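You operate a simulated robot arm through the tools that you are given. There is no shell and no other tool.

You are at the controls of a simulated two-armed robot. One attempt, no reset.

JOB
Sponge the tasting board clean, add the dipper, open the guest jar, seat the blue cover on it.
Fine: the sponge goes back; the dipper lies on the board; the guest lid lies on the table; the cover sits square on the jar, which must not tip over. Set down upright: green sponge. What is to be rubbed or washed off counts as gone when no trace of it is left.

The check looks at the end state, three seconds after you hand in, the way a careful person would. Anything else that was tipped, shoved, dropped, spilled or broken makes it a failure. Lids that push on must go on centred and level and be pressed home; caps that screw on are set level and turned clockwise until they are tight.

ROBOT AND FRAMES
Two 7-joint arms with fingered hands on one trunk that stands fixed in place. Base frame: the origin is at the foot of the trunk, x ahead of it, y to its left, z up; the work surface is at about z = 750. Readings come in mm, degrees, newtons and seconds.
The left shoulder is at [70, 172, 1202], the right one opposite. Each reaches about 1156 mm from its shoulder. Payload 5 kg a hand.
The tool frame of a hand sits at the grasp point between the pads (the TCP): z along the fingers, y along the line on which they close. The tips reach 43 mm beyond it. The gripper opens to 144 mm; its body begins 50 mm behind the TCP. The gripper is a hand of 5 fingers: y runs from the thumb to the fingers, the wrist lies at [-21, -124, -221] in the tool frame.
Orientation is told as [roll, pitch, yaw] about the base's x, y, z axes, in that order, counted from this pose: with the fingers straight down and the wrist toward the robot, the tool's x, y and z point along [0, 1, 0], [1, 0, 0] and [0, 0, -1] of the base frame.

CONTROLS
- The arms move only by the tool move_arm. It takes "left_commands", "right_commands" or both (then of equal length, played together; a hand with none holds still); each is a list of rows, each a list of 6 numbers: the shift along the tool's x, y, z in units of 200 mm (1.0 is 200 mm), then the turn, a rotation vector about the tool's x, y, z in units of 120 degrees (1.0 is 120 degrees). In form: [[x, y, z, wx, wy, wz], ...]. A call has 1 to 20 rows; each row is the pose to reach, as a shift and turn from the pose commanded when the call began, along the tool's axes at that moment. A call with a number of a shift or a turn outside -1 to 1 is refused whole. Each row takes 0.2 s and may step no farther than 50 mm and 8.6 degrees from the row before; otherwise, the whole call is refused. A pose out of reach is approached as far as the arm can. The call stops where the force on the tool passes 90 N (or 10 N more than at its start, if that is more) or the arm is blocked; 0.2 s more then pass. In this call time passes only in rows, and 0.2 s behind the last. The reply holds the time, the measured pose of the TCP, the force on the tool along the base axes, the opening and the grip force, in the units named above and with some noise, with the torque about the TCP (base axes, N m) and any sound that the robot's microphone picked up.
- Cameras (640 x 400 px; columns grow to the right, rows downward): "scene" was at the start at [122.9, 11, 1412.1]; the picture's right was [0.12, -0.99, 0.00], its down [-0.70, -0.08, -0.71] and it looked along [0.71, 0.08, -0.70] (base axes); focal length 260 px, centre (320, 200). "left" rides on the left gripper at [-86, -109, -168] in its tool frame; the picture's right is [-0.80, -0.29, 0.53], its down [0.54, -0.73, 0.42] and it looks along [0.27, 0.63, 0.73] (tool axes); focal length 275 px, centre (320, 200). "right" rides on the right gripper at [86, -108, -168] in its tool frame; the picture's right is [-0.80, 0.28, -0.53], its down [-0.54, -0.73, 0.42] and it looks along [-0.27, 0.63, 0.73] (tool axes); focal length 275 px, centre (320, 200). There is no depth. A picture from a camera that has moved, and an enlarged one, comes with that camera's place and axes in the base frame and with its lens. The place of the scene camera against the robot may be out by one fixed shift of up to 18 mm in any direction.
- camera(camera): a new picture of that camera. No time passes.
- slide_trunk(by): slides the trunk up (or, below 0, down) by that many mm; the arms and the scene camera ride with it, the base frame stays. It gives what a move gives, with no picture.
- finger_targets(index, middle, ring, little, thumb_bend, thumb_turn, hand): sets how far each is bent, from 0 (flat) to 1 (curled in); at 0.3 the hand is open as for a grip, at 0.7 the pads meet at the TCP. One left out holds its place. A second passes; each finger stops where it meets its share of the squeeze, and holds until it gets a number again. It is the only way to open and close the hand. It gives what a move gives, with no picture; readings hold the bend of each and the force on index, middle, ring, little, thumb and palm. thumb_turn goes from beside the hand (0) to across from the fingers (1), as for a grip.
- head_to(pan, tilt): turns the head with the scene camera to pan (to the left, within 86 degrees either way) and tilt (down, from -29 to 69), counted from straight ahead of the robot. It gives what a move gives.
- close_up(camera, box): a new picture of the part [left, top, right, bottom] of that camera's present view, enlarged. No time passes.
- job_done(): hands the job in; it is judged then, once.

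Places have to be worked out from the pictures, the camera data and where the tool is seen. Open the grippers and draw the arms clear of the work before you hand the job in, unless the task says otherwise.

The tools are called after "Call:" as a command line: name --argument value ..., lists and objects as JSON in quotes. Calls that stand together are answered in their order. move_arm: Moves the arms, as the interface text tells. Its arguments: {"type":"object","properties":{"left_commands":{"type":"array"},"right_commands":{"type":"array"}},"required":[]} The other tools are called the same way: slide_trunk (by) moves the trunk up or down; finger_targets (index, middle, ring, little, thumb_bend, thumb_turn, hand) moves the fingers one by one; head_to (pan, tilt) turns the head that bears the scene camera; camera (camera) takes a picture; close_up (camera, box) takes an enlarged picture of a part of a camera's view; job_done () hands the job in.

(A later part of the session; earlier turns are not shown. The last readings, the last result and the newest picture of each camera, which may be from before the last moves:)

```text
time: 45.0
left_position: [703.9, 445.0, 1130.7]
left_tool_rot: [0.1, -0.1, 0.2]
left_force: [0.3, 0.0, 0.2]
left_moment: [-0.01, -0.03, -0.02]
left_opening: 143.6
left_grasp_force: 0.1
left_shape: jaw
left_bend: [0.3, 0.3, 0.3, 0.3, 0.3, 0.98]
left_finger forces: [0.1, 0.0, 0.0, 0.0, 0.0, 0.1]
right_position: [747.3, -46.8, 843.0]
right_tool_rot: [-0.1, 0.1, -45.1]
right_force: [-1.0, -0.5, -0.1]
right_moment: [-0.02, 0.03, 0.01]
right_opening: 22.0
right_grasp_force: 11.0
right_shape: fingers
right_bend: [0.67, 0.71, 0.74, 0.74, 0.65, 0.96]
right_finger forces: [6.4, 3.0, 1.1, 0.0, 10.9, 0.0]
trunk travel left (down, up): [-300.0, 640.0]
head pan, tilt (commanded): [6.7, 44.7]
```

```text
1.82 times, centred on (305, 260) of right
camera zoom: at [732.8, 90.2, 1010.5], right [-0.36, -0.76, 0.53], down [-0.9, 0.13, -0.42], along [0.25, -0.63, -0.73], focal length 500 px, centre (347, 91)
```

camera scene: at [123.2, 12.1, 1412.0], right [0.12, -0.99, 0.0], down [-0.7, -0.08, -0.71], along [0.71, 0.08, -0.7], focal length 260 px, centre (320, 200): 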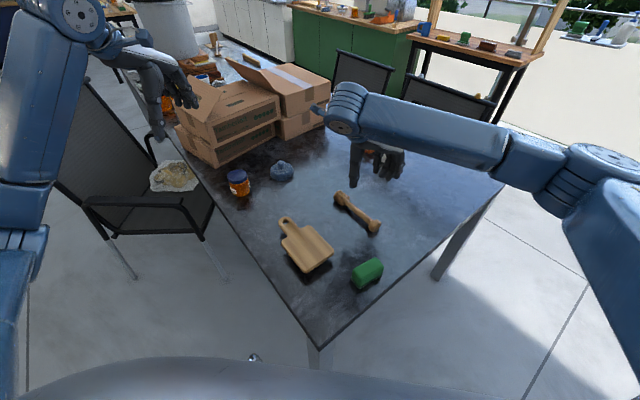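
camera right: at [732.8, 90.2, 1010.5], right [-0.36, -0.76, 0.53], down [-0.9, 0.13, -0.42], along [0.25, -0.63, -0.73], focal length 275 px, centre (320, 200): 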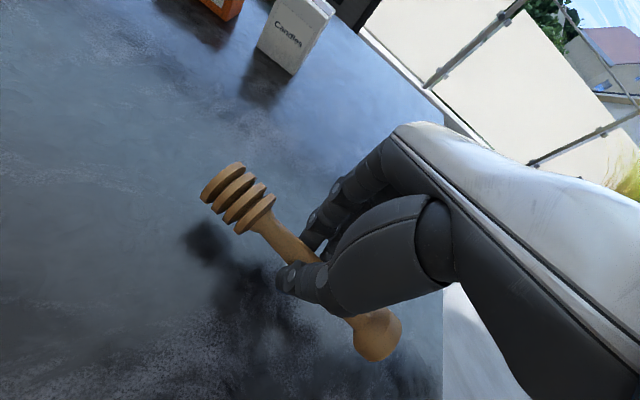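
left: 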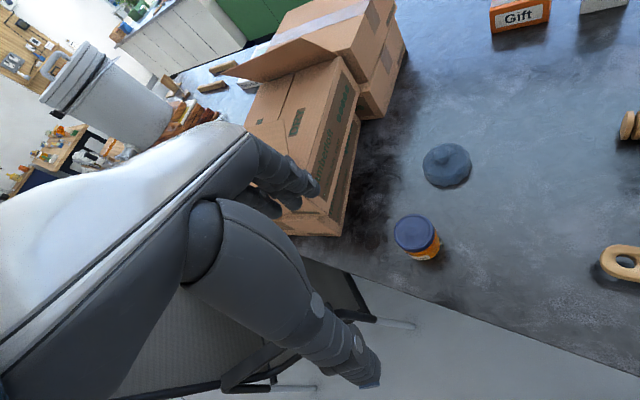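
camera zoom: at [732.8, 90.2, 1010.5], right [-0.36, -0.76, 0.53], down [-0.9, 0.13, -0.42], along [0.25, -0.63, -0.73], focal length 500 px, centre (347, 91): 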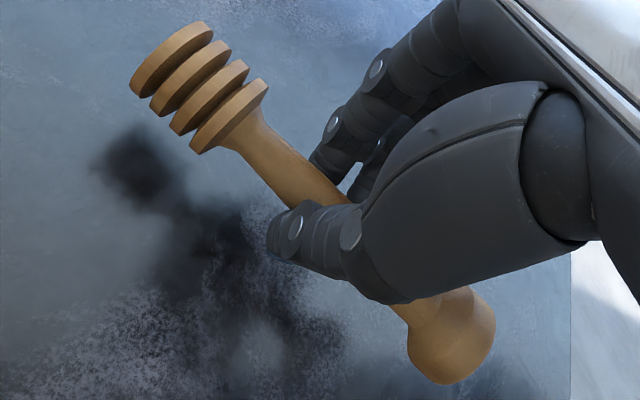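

The dipper is level in the hand, angled about 15° from the finger line. I raise it and carry it toward the board, in two legs.

Call:
move_arm --right_commands '[[0, 0, -0.15, 0, 0, 0], [0, 0, -0.28, 0, 0, 0], [0.006, -0.11, -0.28, 0, 0, 0], [0.012, -0.22, -0.28, 0, 0, 0], [0.018, -0.33, -0.28, 0, 0, 0], [0.024, -0.44, -0.28, 0, 0, 0], [0.03, -0.55, -0.28, 0, 0, 0]]'

Call:
move_arm --right_commands '[[0.0035, -0.09, 0, 0, 0, -0.02], [0.007, -0.18, 0, 0, 0, -0.04], [0.0105, -0.28, 0, 0, 0, -0.06], [0.014, -0.37, 0, 0, 0, -0.08], [0.0175, -0.46, 0, 0, 0, -0.1], [0.021, -0.555, 0, 0, 0, -0.125]]'

Call:
camera --camera "right"

Call:
close_up --camera "scene" --box '[230, 170, 390, 290]'

```text
time: 46.6
left_position: [703.3, 444.2, 1130.5]
left_tool_rot: [0.0, 0.0, 0.0]
left_force: [-0.1, 0.0, 0.6]
left_moment: [-0.03, 0.0, 0.0]
left_opening: 143.5
left_grasp_force: 0.0
left_shape: jaw
left_bend: [0.3, 0.3, 0.3, 0.3, 0.3, 0.98]
left_finger forces: [0.0, 0.1, 0.0, 0.0, 0.0, 0.1]
right_position: [678.2, 37.8, 900.2]
right_tool_rot: [-0.1, 0.0, -44.9]
right_force: [-0.2, 0.2, -1.2]
right_moment: [0.0, -0.01, -0.02]
right_opening: 21.6
right_grasp_force: 10.7
right_shape: fingers
right_bend: [0.67, 0.72, 0.74, 0.74, 0.65, 0.96]
right_finger forces: [6.3, 3.0, 0.9, 0.1, 10.7, 0.0]
trunk travel left (down, up): [-300.0, 640.0]
head pan, tilt (commanded): [6.7, 44.7]
```

```text
time: 48.0
left_position: [703.8, 444.9, 1131.1]
left_tool_rot: [-0.1, 0.1, 0.0]
left_force: [-1.1, 0.0, -1.2]
left_moment: [-0.03, 0.02, -0.01]
left_opening: 143.4
left_grasp_force: 0.0
left_shape: jaw
left_bend: [0.3, 0.3, 0.3, 0.3, 0.3, 0.98]
left_finger forces: [0.1, 0.1, 0.0, 0.1, 0.0, 0.0]
right_position: [599.8, 117.2, 899.3]
right_tool_rot: [0.0, 0.0, -30.0]
right_force: [-0.6, -0.1, -0.6]
right_moment: [-0.05, 0.02, 0.0]
right_opening: 21.7
right_grasp_force: 10.6
right_shape: fingers
right_bend: [0.67, 0.72, 0.74, 0.74, 0.65, 0.96]
right_finger forces: [6.2, 3.1, 0.9, 0.0, 10.7, 0.0]
trunk travel left (down, up): [-300.0, 640.0]
head pan, tilt (commanded): [6.7, 44.7]
```

```text
taken
camera right: at [549.4, 245.8, 1066.6], right [-0.15, -0.83, 0.53], down [-0.9, -0.11, -0.42], along [0.41, -0.54, -0.73], focal length 275 px, centre (320, 200)
```

right: 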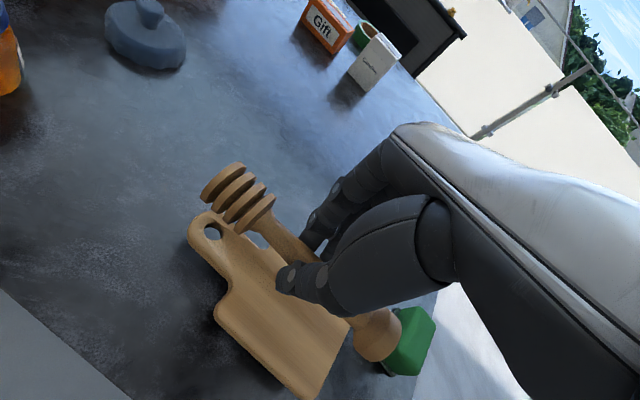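

```text
3.33 times, centred on (310, 230) of scene
camera zoom: at [122.4, 11.6, 1412.2], right [0.12, -0.99, 0.0], down [-0.7, -0.08, -0.71], along [0.71, 0.08, -0.7], focal length 866 px, centre (353, 100)
```

zoom: 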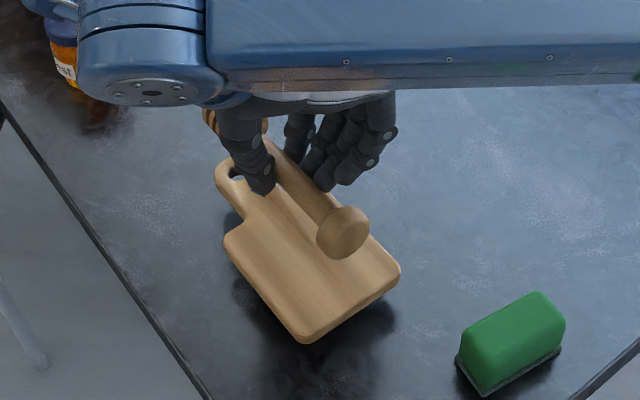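

Dipper is above the board. I lower to within ~12 mm and check the alignment from both cameras.

Call:
move_arm --right_commands '[[0, 0, 0.07, 0, 0, 0], [0, 0, 0.14, 0, 0, 0], [0, 0, 0.185, 0, 0, 0]]'

Call:
close_up --camera "right" --box '[160, 140, 440, 400]'

Call:
close_up --camera "scene" --box '[260, 180, 360, 270]'

```text
time: 48.8
left_position: [703.9, 444.5, 1129.9]
left_tool_rot: [0.0, 0.0, 0.1]
left_force: [0.3, -0.1, -0.1]
left_moment: [0.02, 0.01, 0.01]
left_opening: 143.4
left_grasp_force: 0.1
left_shape: jaw
left_bend: [0.3, 0.3, 0.3, 0.3, 0.3, 0.98]
left_finger forces: [0.0, 0.0, 0.1, 0.0, 0.1, 0.1]
right_position: [600.6, 117.4, 862.4]
right_tool_rot: [0.0, -0.1, -29.9]
right_force: [-0.2, -0.3, -0.7]
right_moment: [-0.02, 0.0, 0.02]
right_opening: 21.8
right_grasp_force: 10.8
right_shape: fingers
right_bend: [0.67, 0.72, 0.74, 0.74, 0.65, 0.96]
right_finger forces: [6.3, 3.0, 1.0, 0.0, 10.7, 0.0]
trunk travel left (down, up): [-300.0, 640.0]
head pan, tilt (commanded): [6.7, 44.7]
```

```text
1.54 times, centred on (300, 270) of right
camera zoom: at [549.4, 245.5, 1030.7], right [-0.15, -0.83, 0.53], down [-0.9, -0.11, -0.42], along [0.41, -0.54, -0.73], focal length 424 px, centre (351, 92)
```

zoom: 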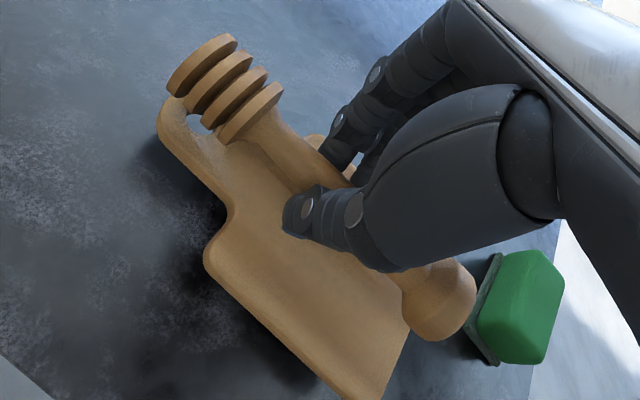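

```text
4.44 times, centred on (310, 225) of scene
camera zoom: at [123.0, 11.0, 1412.1], right [0.12, -0.99, 0.0], down [-0.7, -0.08, -0.71], along [0.71, 0.08, -0.7], focal length 1154 px, centre (364, 89)
```

zoom: 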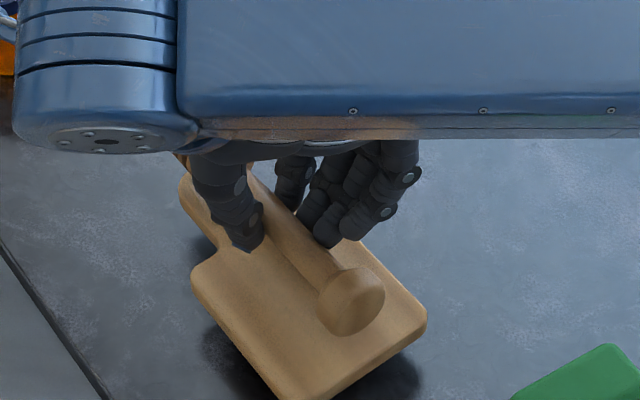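

Alignment looks good: shaft parallel to the board's axis, knob just inside the near edge, head over the handle. I lower gently until the board takes the weight.

Call:
move_arm --right_commands '[[0, 0, 0.02, 0, 0, 0], [0, 0, 0.04, 0, 0, 0], [0, 0, 0.05, 0, 0, 0]]'

Call:
move_arm --right_commands '[[0, 0, 0.005, 0, 0, 0], [0, 0, 0.01, 0, 0, 0]]'

Call:
close_up --camera "right" --box '[160, 140, 440, 400]'

```text
time: 49.6
left_position: [703.3, 445.8, 1131.3]
left_tool_rot: [-0.1, 0.0, 0.2]
left_force: [0.2, 0.4, -0.2]
left_moment: [0.03, 0.0, 0.01]
left_opening: 143.7
left_grasp_force: 0.0
left_shape: jaw
left_bend: [0.3, 0.3, 0.3, 0.3, 0.3, 0.98]
left_finger forces: [0.0, 0.0, 0.1, 0.0, 0.0, 0.1]
right_position: [598.9, 117.5, 852.7]
right_tool_rot: [-0.1, -0.1, -30.0]
right_force: [-0.4, 0.6, 0.1]
right_moment: [-0.02, 0.02, -0.01]
right_opening: 21.8
right_grasp_force: 10.4
right_shape: fingers
right_bend: [0.67, 0.72, 0.74, 0.74, 0.65, 0.96]
right_finger forces: [6.2, 3.0, 0.8, 0.0, 10.7, 0.1]
trunk travel left (down, up): [-300.0, 640.0]
head pan, tilt (commanded): [6.7, 44.7]
```

```text
time: 50.2
left_position: [703.8, 445.2, 1130.0]
left_tool_rot: [0.0, 0.0, 0.1]
left_force: [0.2, -0.1, -1.0]
left_moment: [0.03, 0.02, -0.03]
left_opening: 143.5
left_grasp_force: 0.1
left_shape: jaw
left_bend: [0.3, 0.3, 0.3, 0.3, 0.3, 0.98]
left_finger forces: [0.0, 0.0, 0.1, 0.1, 0.1, 0.0]
right_position: [599.8, 117.9, 851.1]
right_tool_rot: [0.0, -0.1, -30.0]
right_force: [0.5, 0.2, -0.1]
right_moment: [-0.03, -0.01, -0.06]
right_opening: 22.0
right_grasp_force: 10.6
right_shape: fingers
right_bend: [0.67, 0.72, 0.74, 0.74, 0.65, 0.96]
right_finger forces: [6.2, 3.0, 0.8, 0.1, 10.6, 0.0]
trunk travel left (down, up): [-300.0, 640.0]
head pan, tilt (commanded): [6.7, 44.7]
```

```text
1.54 times, centred on (300, 270) of right
camera zoom: at [548.9, 246.1, 1017.9], right [-0.15, -0.83, 0.53], down [-0.9, -0.11, -0.42], along [0.41, -0.54, -0.73], focal length 424 px, centre (351, 92)
```

zoom: 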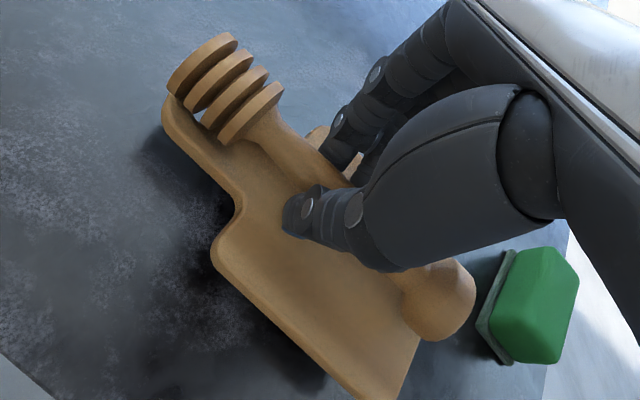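

No contact yet; continuing down in 1 mm steps.

Call:
move_arm --right_commands '[[0, 0, 0.005, 0, 0, 0], [0, 0, 0.01, 0, 0, 0]]'

Call:
move_arm --right_commands '[[0, 0, 0.005, 0, 0, 0], [0, 0, 0.0075, 0, 0, 0]]'

```text
time: 50.8
left_position: [704.2, 444.4, 1131.2]
left_tool_rot: [0.0, 0.0, 0.2]
left_force: [-0.1, 0.1, -0.8]
left_moment: [0.03, 0.0, 0.01]
left_opening: 143.7
left_grasp_force: 0.1
left_shape: jaw
left_bend: [0.3, 0.3, 0.3, 0.3, 0.3, 0.98]
left_finger forces: [0.1, 0.2, 0.0, 0.0, 0.1, 0.0]
right_position: [599.0, 118.0, 848.3]
right_tool_rot: [0.0, 0.0, -30.0]
right_force: [0.1, 0.8, 0.1]
right_moment: [0.01, 0.02, 0.01]
right_opening: 21.8
right_grasp_force: 9.9
right_shape: fingers
right_bend: [0.67, 0.72, 0.74, 0.74, 0.65, 0.96]
right_finger forces: [6.0, 3.0, 1.0, 0.0, 10.8, 0.0]
trunk travel left (down, up): [-300.0, 640.0]
head pan, tilt (commanded): [6.7, 44.7]
```

```text
time: 51.4
left_position: [704.0, 446.1, 1131.0]
left_tool_rot: [0.0, 0.0, 0.1]
left_force: [0.6, 0.3, 0.6]
left_moment: [0.01, 0.0, 0.0]
left_opening: 143.6
left_grasp_force: 0.0
left_shape: jaw
left_bend: [0.3, 0.3, 0.3, 0.3, 0.3, 0.98]
left_finger forces: [0.0, 0.0, 0.0, 0.0, 0.0, 0.0]
right_position: [599.3, 117.4, 846.7]
right_tool_rot: [0.0, 0.0, -29.9]
right_force: [0.4, 0.3, 5.5]
right_moment: [0.05, 0.0, 0.03]
right_opening: 21.7
right_grasp_force: 11.5
right_shape: fingers
right_bend: [0.67, 0.72, 0.74, 0.74, 0.65, 0.96]
right_finger forces: [6.2, 3.2, 1.5, 0.0, 11.1, 0.0]
trunk travel left (down, up): [-300.0, 640.0]
head pan, tilt (commanded): [6.7, 44.7]
```

Contact at 5.5 N with no moment, so both ends rest on the board. I ease up slightly and release in small increments.

Call:
move_arm --right_commands '[[0, 0, -0.004, 0, 0, 0]]'

Call:
finger_targets --hand "right" --index 0.66 --middle 0.69 --ring 0.69 --little 0.69 --thumb_bend 0.645

Call:
close_up --camera "right" --box '[160, 140, 440, 400]'

```text
time: 51.8
left_position: [703.7, 445.1, 1129.8]
left_tool_rot: [-0.1, 0.0, -0.1]
left_force: [0.2, 0.4, -0.1]
left_moment: [-0.02, 0.01, 0.01]
left_opening: 143.6
left_grasp_force: 0.0
left_shape: jaw
left_bend: [0.3, 0.3, 0.3, 0.3, 0.3, 0.98]
left_finger forces: [0.0, 0.0, 0.0, 0.1, 0.0, 0.0]
right_position: [599.0, 118.2, 848.0]
right_tool_rot: [0.0, 0.0, -29.9]
right_force: [1.4, -1.4, 1.9]
right_moment: [-0.04, -0.04, 0.03]
right_opening: 21.7
right_grasp_force: 11.1
right_shape: fingers
right_bend: [0.67, 0.72, 0.74, 0.74, 0.65, 0.96]
right_finger forces: [6.4, 3.2, 1.5, 0.0, 10.7, 0.0]
trunk travel left (down, up): [-300.0, 640.0]
head pan, tilt (commanded): [6.7, 44.7]
```

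```text
time: 52.8
left_position: [703.0, 445.0, 1130.9]
left_tool_rot: [0.0, 0.0, 0.1]
left_force: [0.1, 0.0, 0.0]
left_moment: [0.01, 0.01, 0.01]
left_opening: 143.7
left_grasp_force: 0.2
left_shape: jaw
left_bend: [0.3, 0.3, 0.3, 0.3, 0.3, 0.98]
left_finger forces: [0.1, 0.0, 0.1, 0.0, 0.0, 0.0]
right_position: [599.2, 118.1, 846.9]
right_tool_rot: [0.0, 0.0, -30.2]
right_force: [0.2, -1.4, -1.2]
right_moment: [0.0, 0.01, -0.01]
right_opening: 26.0
right_grasp_force: 0.4
right_shape: fingers
right_bend: [0.66, 0.69, 0.69, 0.69, 0.64, 0.97]
right_finger forces: [0.4, 0.2, 0.0, 0.0, 0.7, 0.0]
trunk travel left (down, up): [-300.0, 640.0]
head pan, tilt (commanded): [6.7, 44.7]
```

```text
1.54 times, centred on (300, 270) of right
camera zoom: at [548.8, 246.3, 1015.2], right [-0.15, -0.83, 0.53], down [-0.9, -0.11, -0.42], along [0.41, -0.54, -0.73], focal length 424 px, centre (351, 92)
```

zoom: 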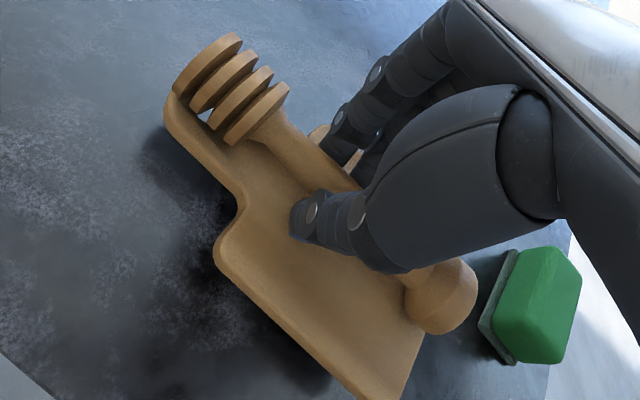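

Grip is nearly zero and the dipper lies still. I open a bit more, rise slightly, then open fully.

Call:
finger_targets --hand "right" --index 0.63 --middle 0.64 --ring 0.64 --little 0.64 --thumb_bend 0.62

Call:
close_up --camera "right" --box '[160, 140, 440, 400]'

Call:
close_up --camera "scene" --box '[260, 180, 360, 270]'

```text
time: 53.8
left_position: [704.3, 444.8, 1130.5]
left_tool_rot: [0.0, -0.1, 0.2]
left_force: [0.4, -0.8, 0.9]
left_moment: [0.01, 0.04, 0.0]
left_opening: 143.7
left_grasp_force: 0.1
left_shape: jaw
left_bend: [0.3, 0.3, 0.3, 0.3, 0.3, 0.98]
left_finger forces: [0.0, 0.1, 0.0, 0.0, 0.1, 0.0]
right_position: [599.2, 118.3, 847.4]
right_tool_rot: [0.0, 0.0, -30.0]
right_force: [0.6, -0.6, 0.2]
right_moment: [-0.01, 0.02, -0.02]
right_opening: 33.4
right_grasp_force: 0.4
right_shape: fingers
right_bend: [0.63, 0.64, 0.64, 0.64, 0.62, 0.97]
right_finger forces: [0.1, 0.0, 0.0, 0.0, 0.0, 0.0]
trunk travel left (down, up): [-300.0, 640.0]
head pan, tilt (commanded): [6.7, 44.7]
```

```text
1.54 times, centred on (300, 270) of right
camera zoom: at [548.9, 246.2, 1015.2], right [-0.15, -0.83, 0.53], down [-0.9, -0.11, -0.42], along [0.41, -0.54, -0.73], focal length 424 px, centre (351, 92)
```

zoom: 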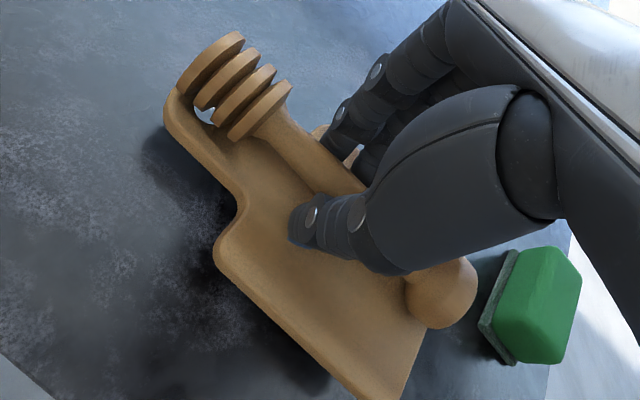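

```text
4.44 times, centred on (310, 225) of scene
camera zoom: at [122.8, 11.1, 1412.1], right [0.12, -0.99, 0.0], down [-0.7, -0.08, -0.71], along [0.71, 0.08, -0.7], focal length 1154 px, centre (364, 89)
```

zoom: 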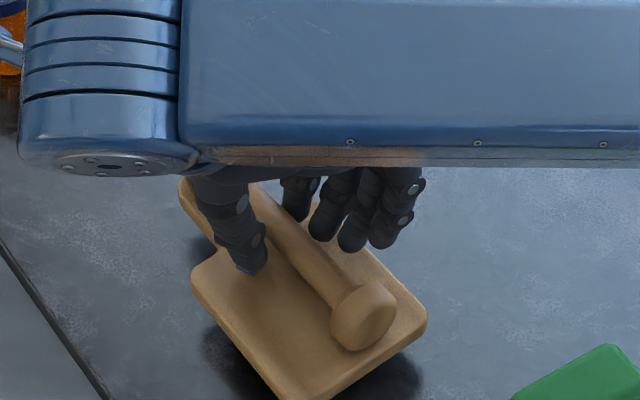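

The dipper moved a couple of mm with the opening fingers. I hold still for a second and check whether it is at rest.

Call:
finger_targets --hand "right" --thumb_bend 0.62

Call:
close_up --camera "right" --box '[160, 140, 440, 400]'

Call:
close_up --camera "scene" --box '[260, 180, 360, 270]'

```text
time: 54.8
left_position: [704.2, 445.2, 1130.5]
left_tool_rot: [0.1, 0.0, 0.1]
left_force: [0.0, -0.3, 0.0]
left_moment: [0.0, -0.03, -0.01]
left_opening: 143.6
left_grasp_force: 0.1
left_shape: jaw
left_bend: [0.3, 0.3, 0.3, 0.3, 0.3, 0.98]
left_finger forces: [0.0, 0.1, 0.0, 0.0, 0.0, 0.0]
right_position: [598.1, 117.8, 847.2]
right_tool_rot: [0.0, 0.1, -30.0]
right_force: [0.0, 0.1, -0.4]
right_moment: [0.02, 0.01, 0.01]
right_opening: 33.2
right_grasp_force: 0.1
right_shape: fingers
right_bend: [0.63, 0.64, 0.64, 0.64, 0.62, 0.97]
right_finger forces: [0.1, 0.0, 0.1, 0.1, 0.1, 0.1]
trunk travel left (down, up): [-300.0, 640.0]
head pan, tilt (commanded): [6.7, 44.7]
```

```text
1.54 times, centred on (300, 270) of right
camera zoom: at [548.9, 246.2, 1015.2], right [-0.15, -0.83, 0.53], down [-0.9, -0.11, -0.42], along [0.41, -0.54, -0.73], focal length 424 px, centre (351, 92)
```

zoom: 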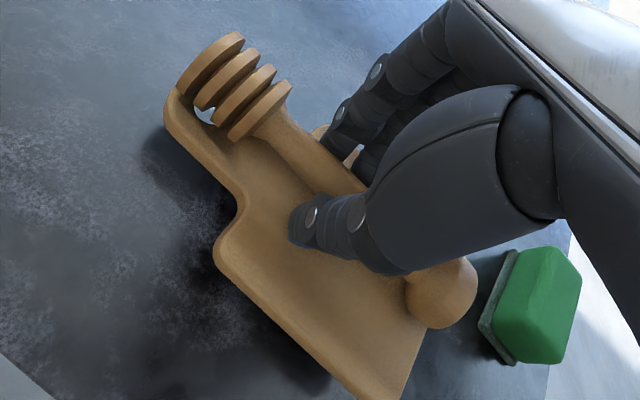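

```text
4.44 times, centred on (310, 225) of scene
camera zoom: at [122.8, 11.1, 1412.1], right [0.12, -0.99, 0.0], down [-0.7, -0.08, -0.71], along [0.71, 0.08, -0.7], focal length 1154 px, centre (364, 89)
```

zoom: 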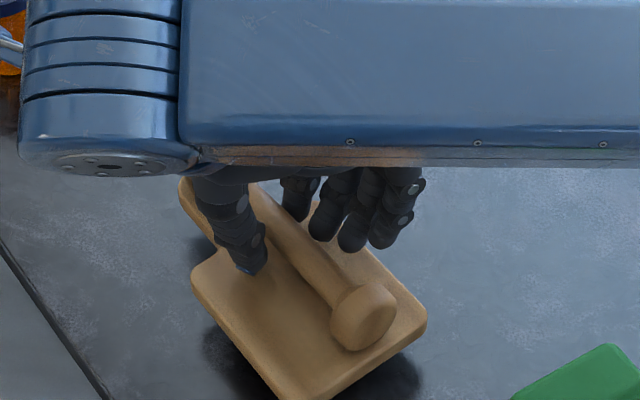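

It is at rest, axis at about w = 336 (5 mm off the handle's centre line). I open only the fingers a little more to see whether the dipper stays without support.

Call:
finger_targets --hand "right" --index 0.6 --middle 0.61 --ring 0.61 --little 0.61

Call:
close_up --camera "right" --box '[160, 140, 440, 400]'

Call:
close_up --camera "scene" --box '[260, 180, 360, 270]'

```text
time: 55.8
left_position: [704.3, 445.0, 1130.1]
left_tool_rot: [0.0, 0.0, 0.1]
left_force: [0.8, -0.3, -0.2]
left_moment: [-0.02, -0.02, 0.0]
left_opening: 143.7
left_grasp_force: 0.2
left_shape: jaw
left_bend: [0.3, 0.3, 0.3, 0.3, 0.3, 0.98]
left_finger forces: [0.0, 0.0, 0.0, 0.0, 0.1, 0.0]
right_position: [598.1, 118.0, 846.9]
right_tool_rot: [0.0, -0.1, -30.0]
right_force: [1.2, -0.1, -1.4]
right_moment: [0.01, 0.01, 0.0]
right_opening: 38.5
right_grasp_force: 0.1
right_shape: fingers
right_bend: [0.6, 0.61, 0.61, 0.61, 0.62, 0.97]
right_finger forces: [0.0, 0.0, 0.0, 0.1, 0.1, 0.1]
trunk travel left (down, up): [-300.0, 640.0]
head pan, tilt (commanded): [6.7, 44.7]
```

```text
1.54 times, centred on (300, 270) of right
camera zoom: at [548.9, 246.2, 1015.2], right [-0.15, -0.83, 0.53], down [-0.9, -0.11, -0.42], along [0.41, -0.54, -0.73], focal length 424 px, centre (351, 92)
```

zoom: 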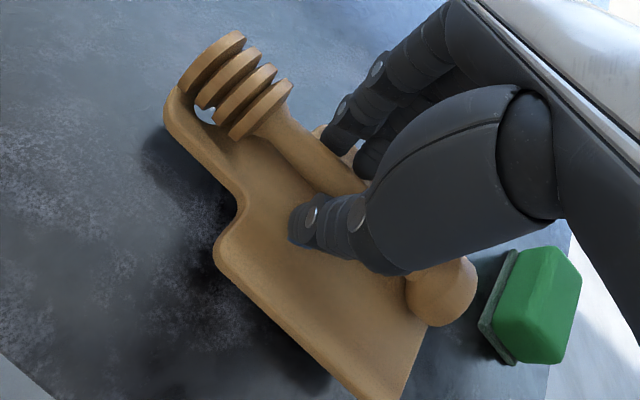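

```text
4.44 times, centred on (310, 225) of scene
camera zoom: at [122.8, 11.1, 1412.1], right [0.12, -0.99, 0.0], down [-0.7, -0.08, -0.71], along [0.71, 0.08, -0.7], focal length 1154 px, centre (364, 89)
```

zoom: 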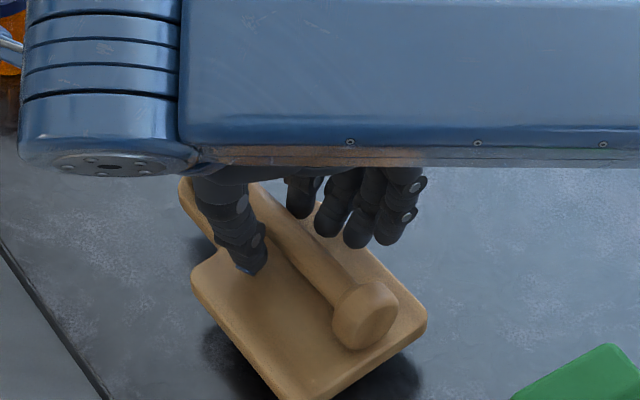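

Barely any change. I wait another second to be sure it is not creeping.

Call:
finger_targets --hand "right" --index 0.6

Call:
finger_targets --hand "right" --index 0.6

Call:
close_up --camera "right" --box '[160, 140, 440, 400]'

Call:
close_up --camera "scene" --box '[260, 180, 360, 270]'

```text
time: 56.8
left_position: [704.5, 444.1, 1131.5]
left_tool_rot: [0.0, -0.1, 0.2]
left_force: [-0.5, 0.3, -1.5]
left_moment: [0.01, 0.0, 0.02]
left_opening: 143.7
left_grasp_force: 0.1
left_shape: jaw
left_bend: [0.3, 0.3, 0.3, 0.3, 0.3, 0.98]
left_finger forces: [0.1, 0.1, 0.1, 0.0, 0.1, 0.0]
right_position: [598.6, 118.3, 847.8]
right_tool_rot: [0.1, -0.1, -30.1]
right_force: [0.0, 0.1, -0.2]
right_moment: [0.02, 0.05, 0.0]
right_opening: 38.5
right_grasp_force: 0.0
right_shape: fingers
right_bend: [0.6, 0.61, 0.61, 0.61, 0.62, 0.97]
right_finger forces: [0.0, 0.0, 0.0, 0.0, 0.0, 0.1]
trunk travel left (down, up): [-300.0, 640.0]
head pan, tilt (commanded): [6.7, 44.7]
```

```text
time: 57.8
left_position: [704.3, 445.5, 1131.0]
left_tool_rot: [0.0, 0.0, 0.1]
left_force: [-0.1, 0.2, 0.4]
left_moment: [0.0, 0.02, 0.0]
left_opening: 143.6
left_grasp_force: 0.1
left_shape: jaw
left_bend: [0.3, 0.3, 0.3, 0.3, 0.3, 0.98]
left_finger forces: [0.0, 0.0, 0.0, 0.1, 0.0, 0.0]
right_position: [597.9, 118.0, 847.1]
right_tool_rot: [0.0, 0.0, -30.0]
right_force: [-0.6, 0.2, 0.0]
right_moment: [-0.02, -0.01, -0.02]
right_opening: 38.4
right_grasp_force: 0.1
right_shape: fingers
right_bend: [0.6, 0.61, 0.61, 0.61, 0.62, 0.97]
right_finger forces: [0.0, 0.0, 0.0, 0.1, 0.1, 0.0]
trunk travel left (down, up): [-300.0, 640.0]
head pan, tilt (commanded): [6.7, 44.7]
```

```text
1.54 times, centred on (300, 270) of right
camera zoom: at [548.9, 246.2, 1015.2], right [-0.15, -0.83, 0.53], down [-0.9, -0.11, -0.42], along [0.41, -0.54, -0.73], focal length 424 px, centre (351, 92)
```

zoom: 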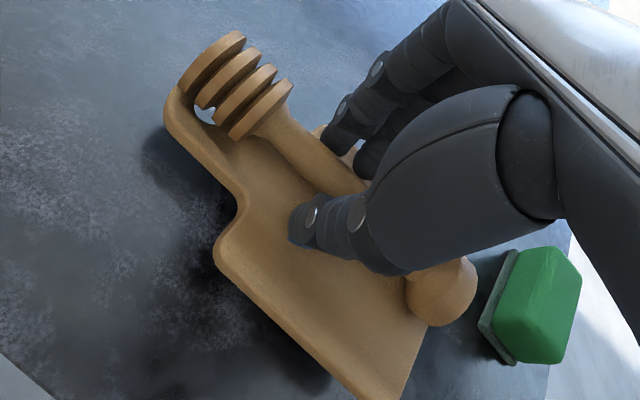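

```text
4.44 times, centred on (310, 225) of scene
camera zoom: at [122.8, 11.1, 1412.1], right [0.12, -0.99, 0.0], down [-0.7, -0.08, -0.71], along [0.71, 0.08, -0.7], focal length 1154 px, centre (364, 89)
```

zoom: 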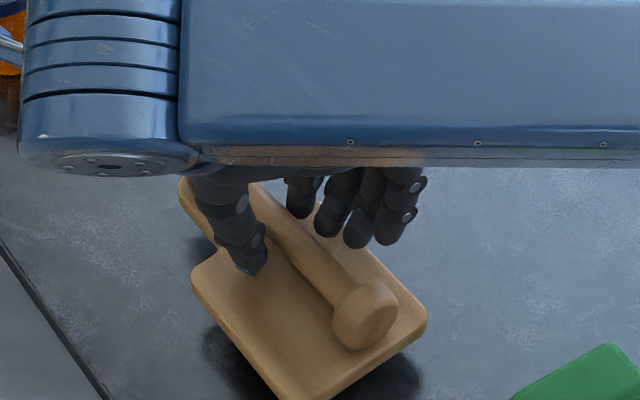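

It is perfectly still. I open a bit wider, rise a few mm, open more and then withdraw straight up.

Call:
finger_targets --hand "right" --index 0.55 --middle 0.55 --ring 0.55 --little 0.55 --thumb_bend 0.55

Call:
move_arm --right_commands '[[0, 0, -0.01, 0, 0, 0], [0, 0, -0.025, 0, 0, 0]]'

Call:
finger_targets --hand "right" --index 0.45 --middle 0.45 --ring 0.45 --little 0.45 --thumb_bend 0.45

Call:
close_up --camera "right" --box '[160, 140, 440, 400]'

```text
time: 58.8
left_position: [703.9, 446.2, 1131.3]
left_tool_rot: [0.0, 0.0, 0.1]
left_force: [0.3, -0.6, 0.9]
left_moment: [0.0, -0.02, 0.0]
left_opening: 143.6
left_grasp_force: 0.0
left_shape: jaw
left_bend: [0.3, 0.3, 0.3, 0.3, 0.3, 0.98]
left_finger forces: [0.1, 0.0, 0.0, 0.0, 0.1, 0.1]
right_position: [599.1, 118.3, 847.7]
right_tool_rot: [0.0, 0.0, -30.0]
right_force: [-0.4, -0.1, 0.6]
right_moment: [0.0, -0.01, -0.01]
right_opening: 60.0
right_grasp_force: 0.1
right_shape: fingers
right_bend: [0.55, 0.55, 0.55, 0.55, 0.55, 0.97]
right_finger forces: [0.1, 0.0, 0.1, 0.0, 0.0, 0.0]
trunk travel left (down, up): [-300.0, 640.0]
head pan, tilt (commanded): [6.7, 44.7]
```

```text
time: 59.4
left_position: [703.1, 445.4, 1131.2]
left_tool_rot: [0.0, -0.1, 0.1]
left_force: [0.8, -0.4, -1.2]
left_moment: [0.02, 0.01, 0.03]
left_opening: 143.4
left_grasp_force: 0.1
left_shape: jaw
left_bend: [0.3, 0.3, 0.3, 0.3, 0.3, 0.98]
left_finger forces: [0.0, 0.0, 0.0, 0.0, 0.0, 0.0]
right_position: [599.4, 118.0, 853.4]
right_tool_rot: [0.0, 0.1, -30.0]
right_force: [0.7, 0.4, 0.4]
right_moment: [0.01, 0.0, -0.01]
right_opening: 60.1
right_grasp_force: 0.0
right_shape: fingers
right_bend: [0.55, 0.55, 0.55, 0.55, 0.55, 0.97]
right_finger forces: [0.0, 0.0, 0.0, 0.1, 0.0, 0.1]
trunk travel left (down, up): [-300.0, 640.0]
head pan, tilt (commanded): [6.7, 44.7]
```

```text
time: 60.4
left_position: [704.2, 444.2, 1131.7]
left_tool_rot: [0.1, 0.0, 0.0]
left_force: [0.5, 0.6, -0.2]
left_moment: [0.0, 0.0, 0.03]
left_opening: 143.6
left_grasp_force: 0.0
left_shape: jaw
left_bend: [0.3, 0.3, 0.3, 0.3, 0.3, 0.98]
left_finger forces: [0.1, 0.0, 0.0, 0.0, 0.1, 0.1]
right_position: [599.7, 117.9, 852.7]
right_tool_rot: [0.0, 0.0, -30.0]
right_force: [0.2, 0.7, 0.3]
right_moment: [0.01, 0.0, 0.01]
right_opening: 95.7
right_grasp_force: 0.2
right_shape: fingers
right_bend: [0.45, 0.45, 0.45, 0.45, 0.45, 0.97]
right_finger forces: [0.0, 0.0, 0.0, 0.0, 0.0, 0.1]
trunk travel left (down, up): [-300.0, 640.0]
head pan, tilt (commanded): [6.7, 44.7]
```

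```text
1.54 times, centred on (300, 270) of right
camera zoom: at [549.6, 246.1, 1020.3], right [-0.15, -0.83, 0.53], down [-0.9, -0.11, -0.42], along [0.41, -0.54, -0.73], focal length 424 px, centre (351, 92)
```

zoom: 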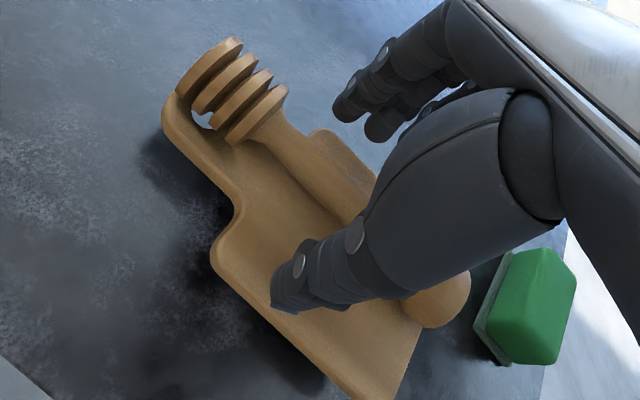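

Clear of the dipper. I raise the hand straight up and inspect the result.

Call:
move_arm --right_commands '[[0, 0, -0.05, 0, 0, 0], [0, 0, -0.15, 0, 0, 0], [0, 0, -0.3, 0, 0, 0], [0, 0, -0.5, 0, 0, 0], [0, 0, -0.7, 0, 0, 0], [0, 0, -0.9, 0, 0, 0]]'

Call:
camera --camera "right"

Call:
camera --camera "scene"

```text
time: 61.8
left_position: [702.9, 445.6, 1130.8]
left_tool_rot: [0.0, 0.0, 0.1]
left_force: [0.5, 0.3, 0.4]
left_moment: [0.01, -0.04, 0.01]
left_opening: 143.7
left_grasp_force: 0.1
left_shape: jaw
left_bend: [0.3, 0.3, 0.3, 0.3, 0.3, 0.98]
left_finger forces: [0.0, 0.0, 0.0, 0.1, 0.1, 0.0]
right_position: [597.4, 119.0, 1036.2]
right_tool_rot: [-0.1, 0.0, -30.1]
right_force: [-0.8, 0.2, -0.7]
right_moment: [0.05, -0.02, 0.01]
right_opening: 96.2
right_grasp_force: 0.2
right_shape: fingers
right_bend: [0.45, 0.45, 0.45, 0.45, 0.45, 0.97]
right_finger forces: [0.0, 0.0, 0.0, 0.0, 0.0, 0.1]
trunk travel left (down, up): [-300.0, 640.0]
head pan, tilt (commanded): [6.7, 44.7]
```

```text
taken
camera right: at [548.0, 247.3, 1203.7], right [-0.15, -0.83, 0.53], down [-0.9, -0.11, -0.42], along [0.41, -0.55, -0.73], focal length 275 px, centre (320, 200)
```

right: 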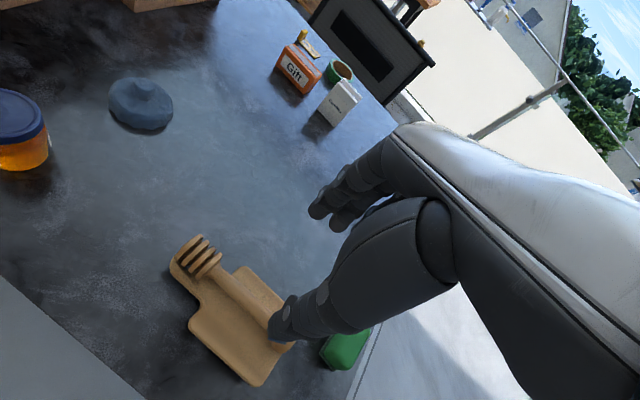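

```text
taken
camera scene: at [121.7, 11.1, 1412.1], right [0.12, -0.99, 0.0], down [-0.7, -0.08, -0.71], along [0.71, 0.08, -0.7], focal length 260 px, centre (320, 200)
```

scene: 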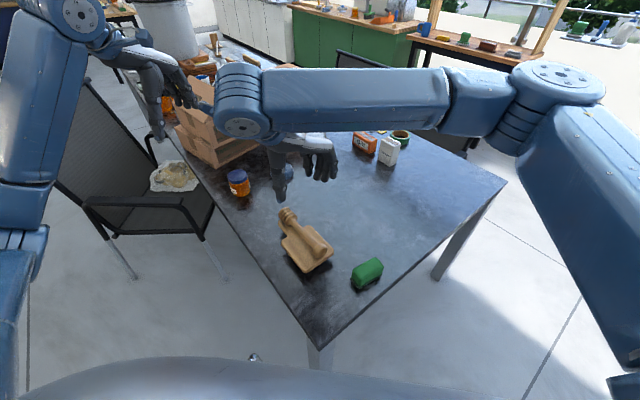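

Dipper lies on the board along its length, sponge is back. Now the jar and cover: I enlarge them in the cameras to judge lid type and sizes.

Call:
close_up --camera "right" --box '[0, 60, 190, 190]'

Call:
close_up --camera "left" --box '[380, 200, 460, 270]'

Call:
close_up --camera "left" --box '[410, 130, 490, 200]'

Call:
close_up --camera "scene" --box '[220, 160, 260, 205]'

```text
3.08 times, centred on (95, 125) of right
camera zoom: at [548.0, 247.3, 1203.7], right [-0.15, -0.83, 0.53], down [-0.9, -0.11, -0.42], along [0.41, -0.55, -0.73], focal length 847 px, centre (1012, 431)
```

zoom: 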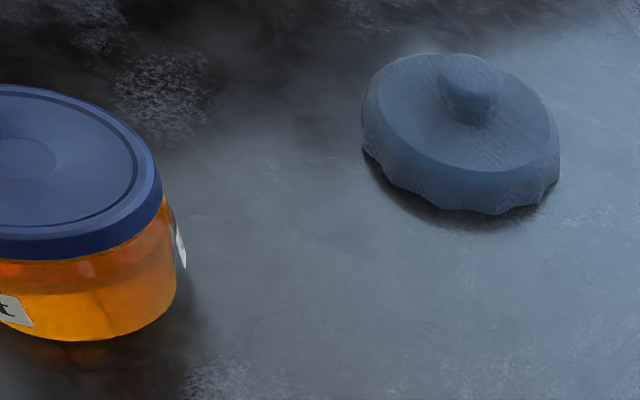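

```text
5.71 times, centred on (420, 235) of left
camera zoom: at [593.5, 358.2, 1298.5], right [-0.28, -0.8, -0.53], down [-0.73, 0.54, -0.42], along [0.63, 0.27, -0.73], focal length 1573 px, centre (-251, 0)
```

zoom: 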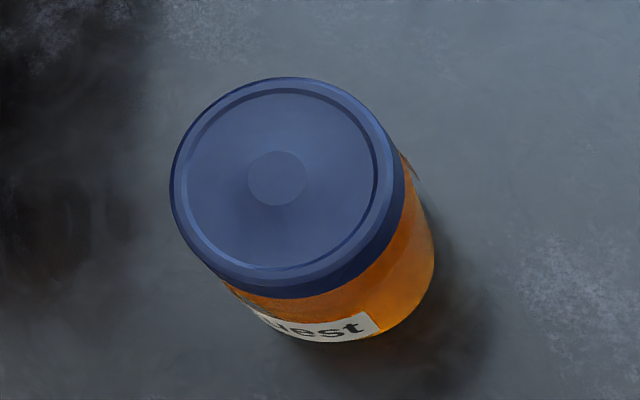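

```text
5.71 times, centred on (450, 165) of left
camera zoom: at [593.5, 358.2, 1298.5], right [-0.28, -0.8, -0.53], down [-0.73, 0.54, -0.42], along [0.63, 0.27, -0.73], focal length 1573 px, centre (-423, 400)
```

zoom: 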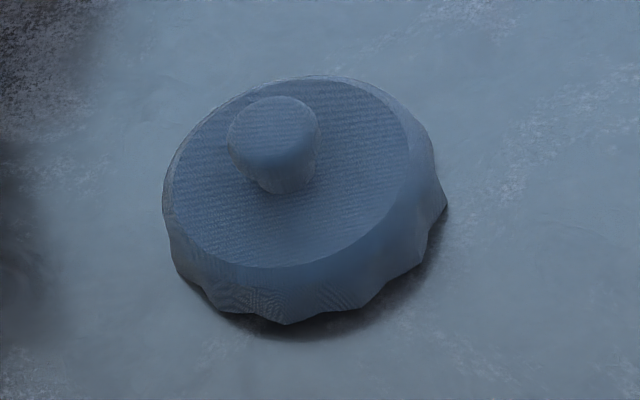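

```text
8.89 times, centred on (240, 182) of scene
camera zoom: at [121.7, 11.1, 1412.1], right [0.12, -0.99, 0.0], down [-0.7, -0.08, -0.71], along [0.71, 0.08, -0.7], focal length 2308 px, centre (1031, 356)
```

zoom: 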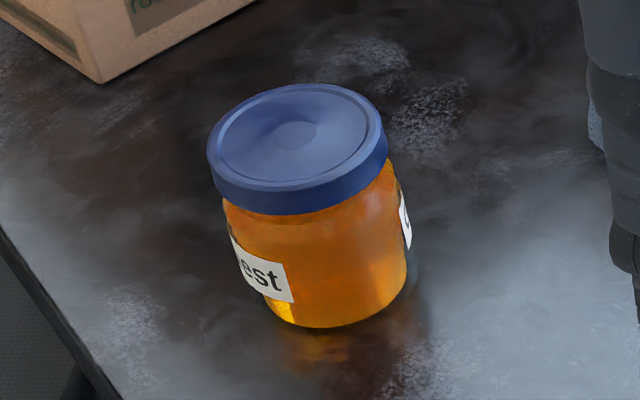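

The guest lid looks like a twist-off cap (button in the middle); the blue cover is a knobbed cap with a scalloped skirt. I reposition the right hand so its camera looks straight at the jar for accurate measurement.

Call:
move_arm --right_commands '[[0.034, -0.026, 0.02, 0, 0, -0.0695], [0.068, -0.052, 0.04, 0, 0, -0.139], [0.101, -0.078, 0.06, 0, 0, -0.208], [0.135, -0.104, 0.08, 0, 0, -0.278], [0.169, -0.13, 0.1, 0, 0, -0.347], [0.203, -0.156, 0.12, 0, 0, -0.417], [0.236, -0.182, 0.14, 0, 0, -0.486], [0.27, -0.208, 0.16, 0, 0, -0.556], [0.304, -0.2335, 0.18, 0, 0, -0.625]]'

Call:
camera --camera "right"

Call:
close_up --camera "scene" --box '[260, 190, 400, 300]'

```text
time: 63.8
left_position: [703.9, 444.7, 1131.0]
left_tool_rot: [0.0, 0.1, 0.0]
left_force: [0.2, 0.1, -0.6]
left_moment: [0.01, -0.02, 0.0]
left_opening: 143.5
left_grasp_force: 0.2
left_shape: jaw
left_bend: [0.3, 0.3, 0.3, 0.3, 0.3, 0.98]
left_finger forces: [0.0, 0.0, 0.0, 0.1, 0.0, 0.1]
right_position: [588.4, 192.3, 996.5]
right_tool_rot: [0.0, 0.1, 45.1]
right_force: [0.2, -0.3, -0.4]
right_moment: [-0.01, -0.02, 0.01]
right_opening: 96.1
right_grasp_force: 0.0
right_shape: fingers
right_bend: [0.45, 0.45, 0.45, 0.45, 0.45, 0.97]
right_finger forces: [0.0, 0.0, 0.0, 0.0, 0.1, 0.0]
trunk travel left (down, up): [-300.0, 640.0]
head pan, tilt (commanded): [6.7, 44.7]
```

```text
taken
camera right: at [451.7, 175.3, 1164.3], right [0.76, -0.36, 0.53], down [-0.13, -0.9, -0.42], along [0.63, 0.26, -0.73], focal length 275 px, centre (320, 200)
```

right: 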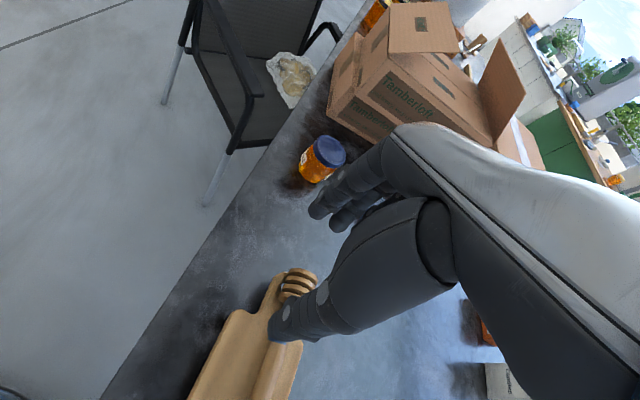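

```text
3.64 times, centred on (330, 245) of scene
camera zoom: at [123.1, 11.0, 1412.1], right [0.12, -0.99, 0.0], down [-0.7, -0.08, -0.71], along [0.71, 0.08, -0.7], focal length 944 px, centre (284, 36)
```

zoom: 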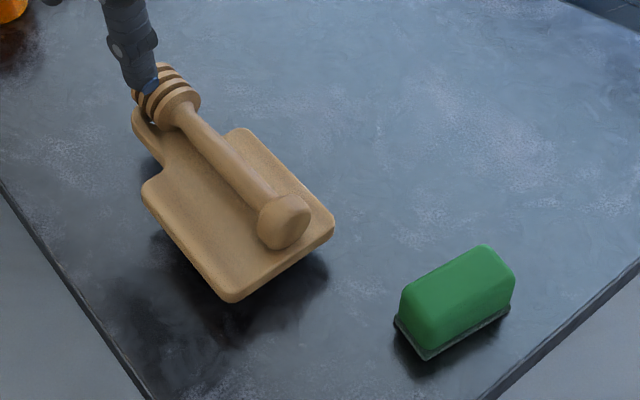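

The dipper rests well. Now zoom on the jar from here.

Call:
close_up --camera "right" --box '[285, 125, 365, 195]'

Call:
close_up --camera "right" --box '[150, 0, 390, 160]'

```text
5.71 times, centred on (325, 160) of right
camera zoom: at [451.7, 175.3, 1164.3], right [0.76, -0.36, 0.53], down [-0.13, -0.9, -0.42], along [0.63, 0.26, -0.73], focal length 1573 px, centre (291, 429)
```

zoom: 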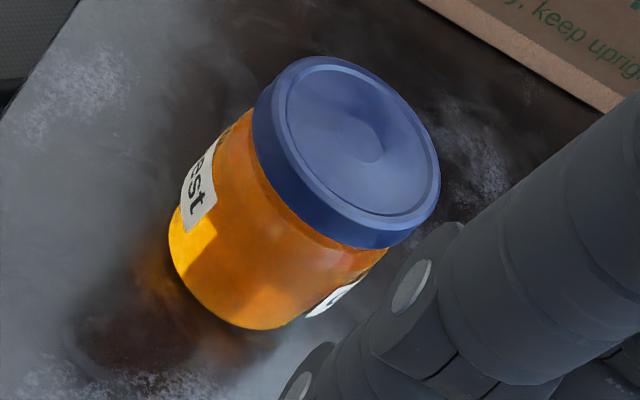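

```text
2.50 times, centred on (270, 80) of right
camera zoom: at [451.7, 175.3, 1164.3], right [0.76, -0.36, 0.53], down [-0.13, -0.9, -0.42], along [0.63, 0.26, -0.73], focal length 688 px, centre (445, 500)
```

zoom: 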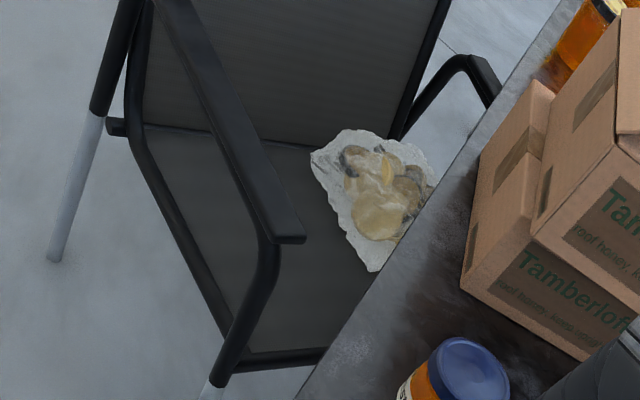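

Lid top centre is at about (814, 387, 835), diameter about 73, skirt about 18 mm tall. I bring the left hand above the jar (yaw -30°) to try the lid.

Call:
move_arm --left_commands '[[-0.05, 0.09, 0.12, 0, 0, 0.042], [-0.1, 0.18, 0.27, 0, 0, 0.083], [-0.15, 0.28, 0.43, 0, 0, 0.125], [-0.2, 0.37, 0.59, 0, 0, 0.167], [-0.25, 0.46, 0.75, 0, 0, 0.208], [-0.29, 0.55, 0.905, 0, 0, 0.25]]'

Call:
camera --camera "left"

Call:
close_up --camera "right" --box '[240, 80, 400, 210]'

Call:
camera --camera "scene"

```text
time: 65.2
left_position: [815.3, 387.1, 947.4]
left_tool_rot: [0.0, 0.1, -30.0]
left_force: [0.2, -0.3, 0.7]
left_moment: [-0.03, 0.0, 0.01]
left_opening: 143.8
left_grasp_force: 0.1
left_shape: jaw
left_bend: [0.3, 0.3, 0.3, 0.3, 0.3, 0.98]
left_finger forces: [0.0, 0.0, 0.1, 0.0, 0.0, 0.0]
right_position: [589.6, 192.4, 995.8]
right_tool_rot: [0.0, 0.1, 45.0]
right_force: [-0.1, 0.4, -0.4]
right_moment: [-0.01, 0.04, -0.02]
right_opening: 96.4
right_grasp_force: 0.0
right_shape: fingers
right_bend: [0.45, 0.45, 0.45, 0.45, 0.45, 0.97]
right_finger forces: [0.0, 0.1, 0.0, 0.0, 0.0, 0.0]
trunk travel left (down, up): [-300.0, 640.0]
head pan, tilt (commanded): [6.7, 44.7]
```

```text
taken
camera left: at [678.1, 365.9, 1114.7], right [-0.64, -0.55, -0.53], down [-0.36, 0.83, -0.42], along [0.68, -0.08, -0.73], focal length 275 px, centre (320, 200)
```

left: 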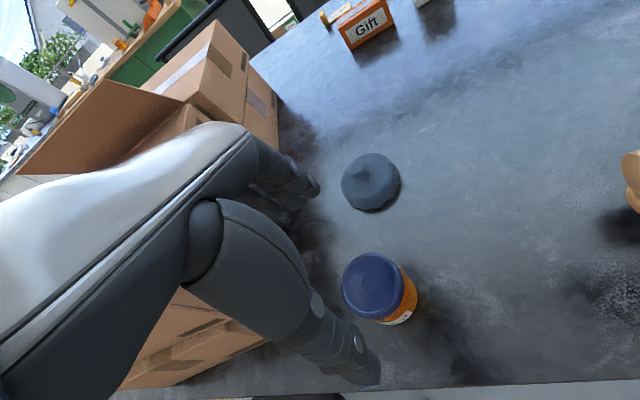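

```text
3.08 times, centred on (320, 145) of right
camera zoom: at [452.7, 175.8, 1164.1], right [0.76, -0.36, 0.53], down [-0.13, -0.9, -0.42], along [0.63, 0.25, -0.73], focal length 847 px, centre (320, 369)
```

zoom: 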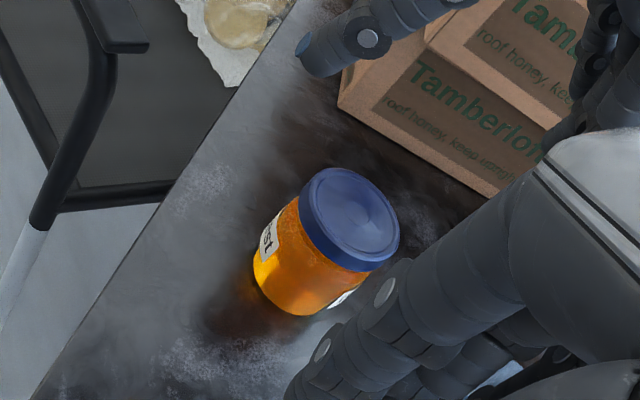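

```text
taken
camera scene: at [124.4, 11.1, 1412.0], right [0.12, -0.99, 0.0], down [-0.7, -0.08, -0.71], along [0.7, 0.08, -0.7], focal length 260 px, centre (320, 200)
```

scene: 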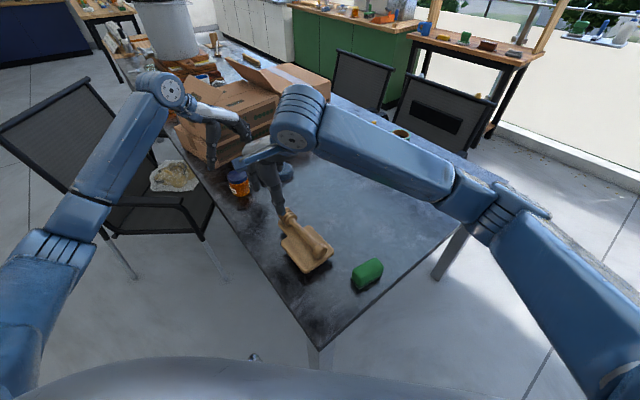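

I zoom the left camera on the lid to centre the hand precisely.

Call:
close_up --camera "left" --box '[330, 240, 430, 330]'

Call:
close_up --camera "left" --box '[325, 140, 415, 220]'

```text
4.44 times, centred on (380, 285) of left
camera zoom: at [678.1, 365.9, 1114.7], right [-0.64, -0.55, -0.53], down [-0.36, 0.83, -0.42], along [0.68, -0.08, -0.73], focal length 1224 px, centre (53, -178)
```

zoom: 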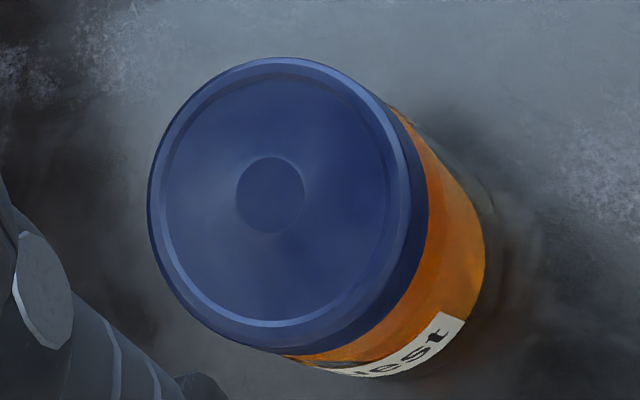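

```text
5.00 times, centred on (370, 180) of left
camera zoom: at [678.1, 365.9, 1114.7], right [-0.64, -0.55, -0.53], down [-0.36, 0.83, -0.42], along [0.68, -0.08, -0.73], focal length 1376 px, centre (70, 300)
```

zoom: 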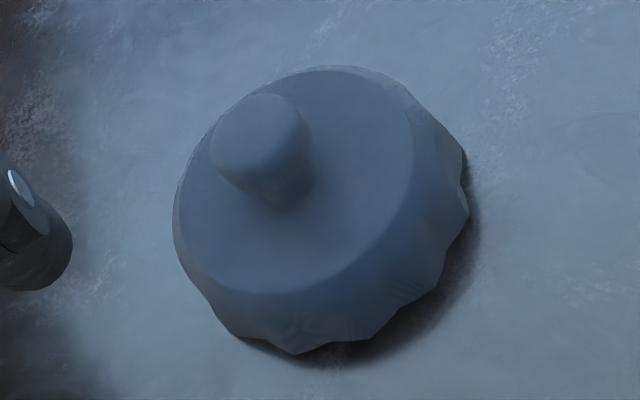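

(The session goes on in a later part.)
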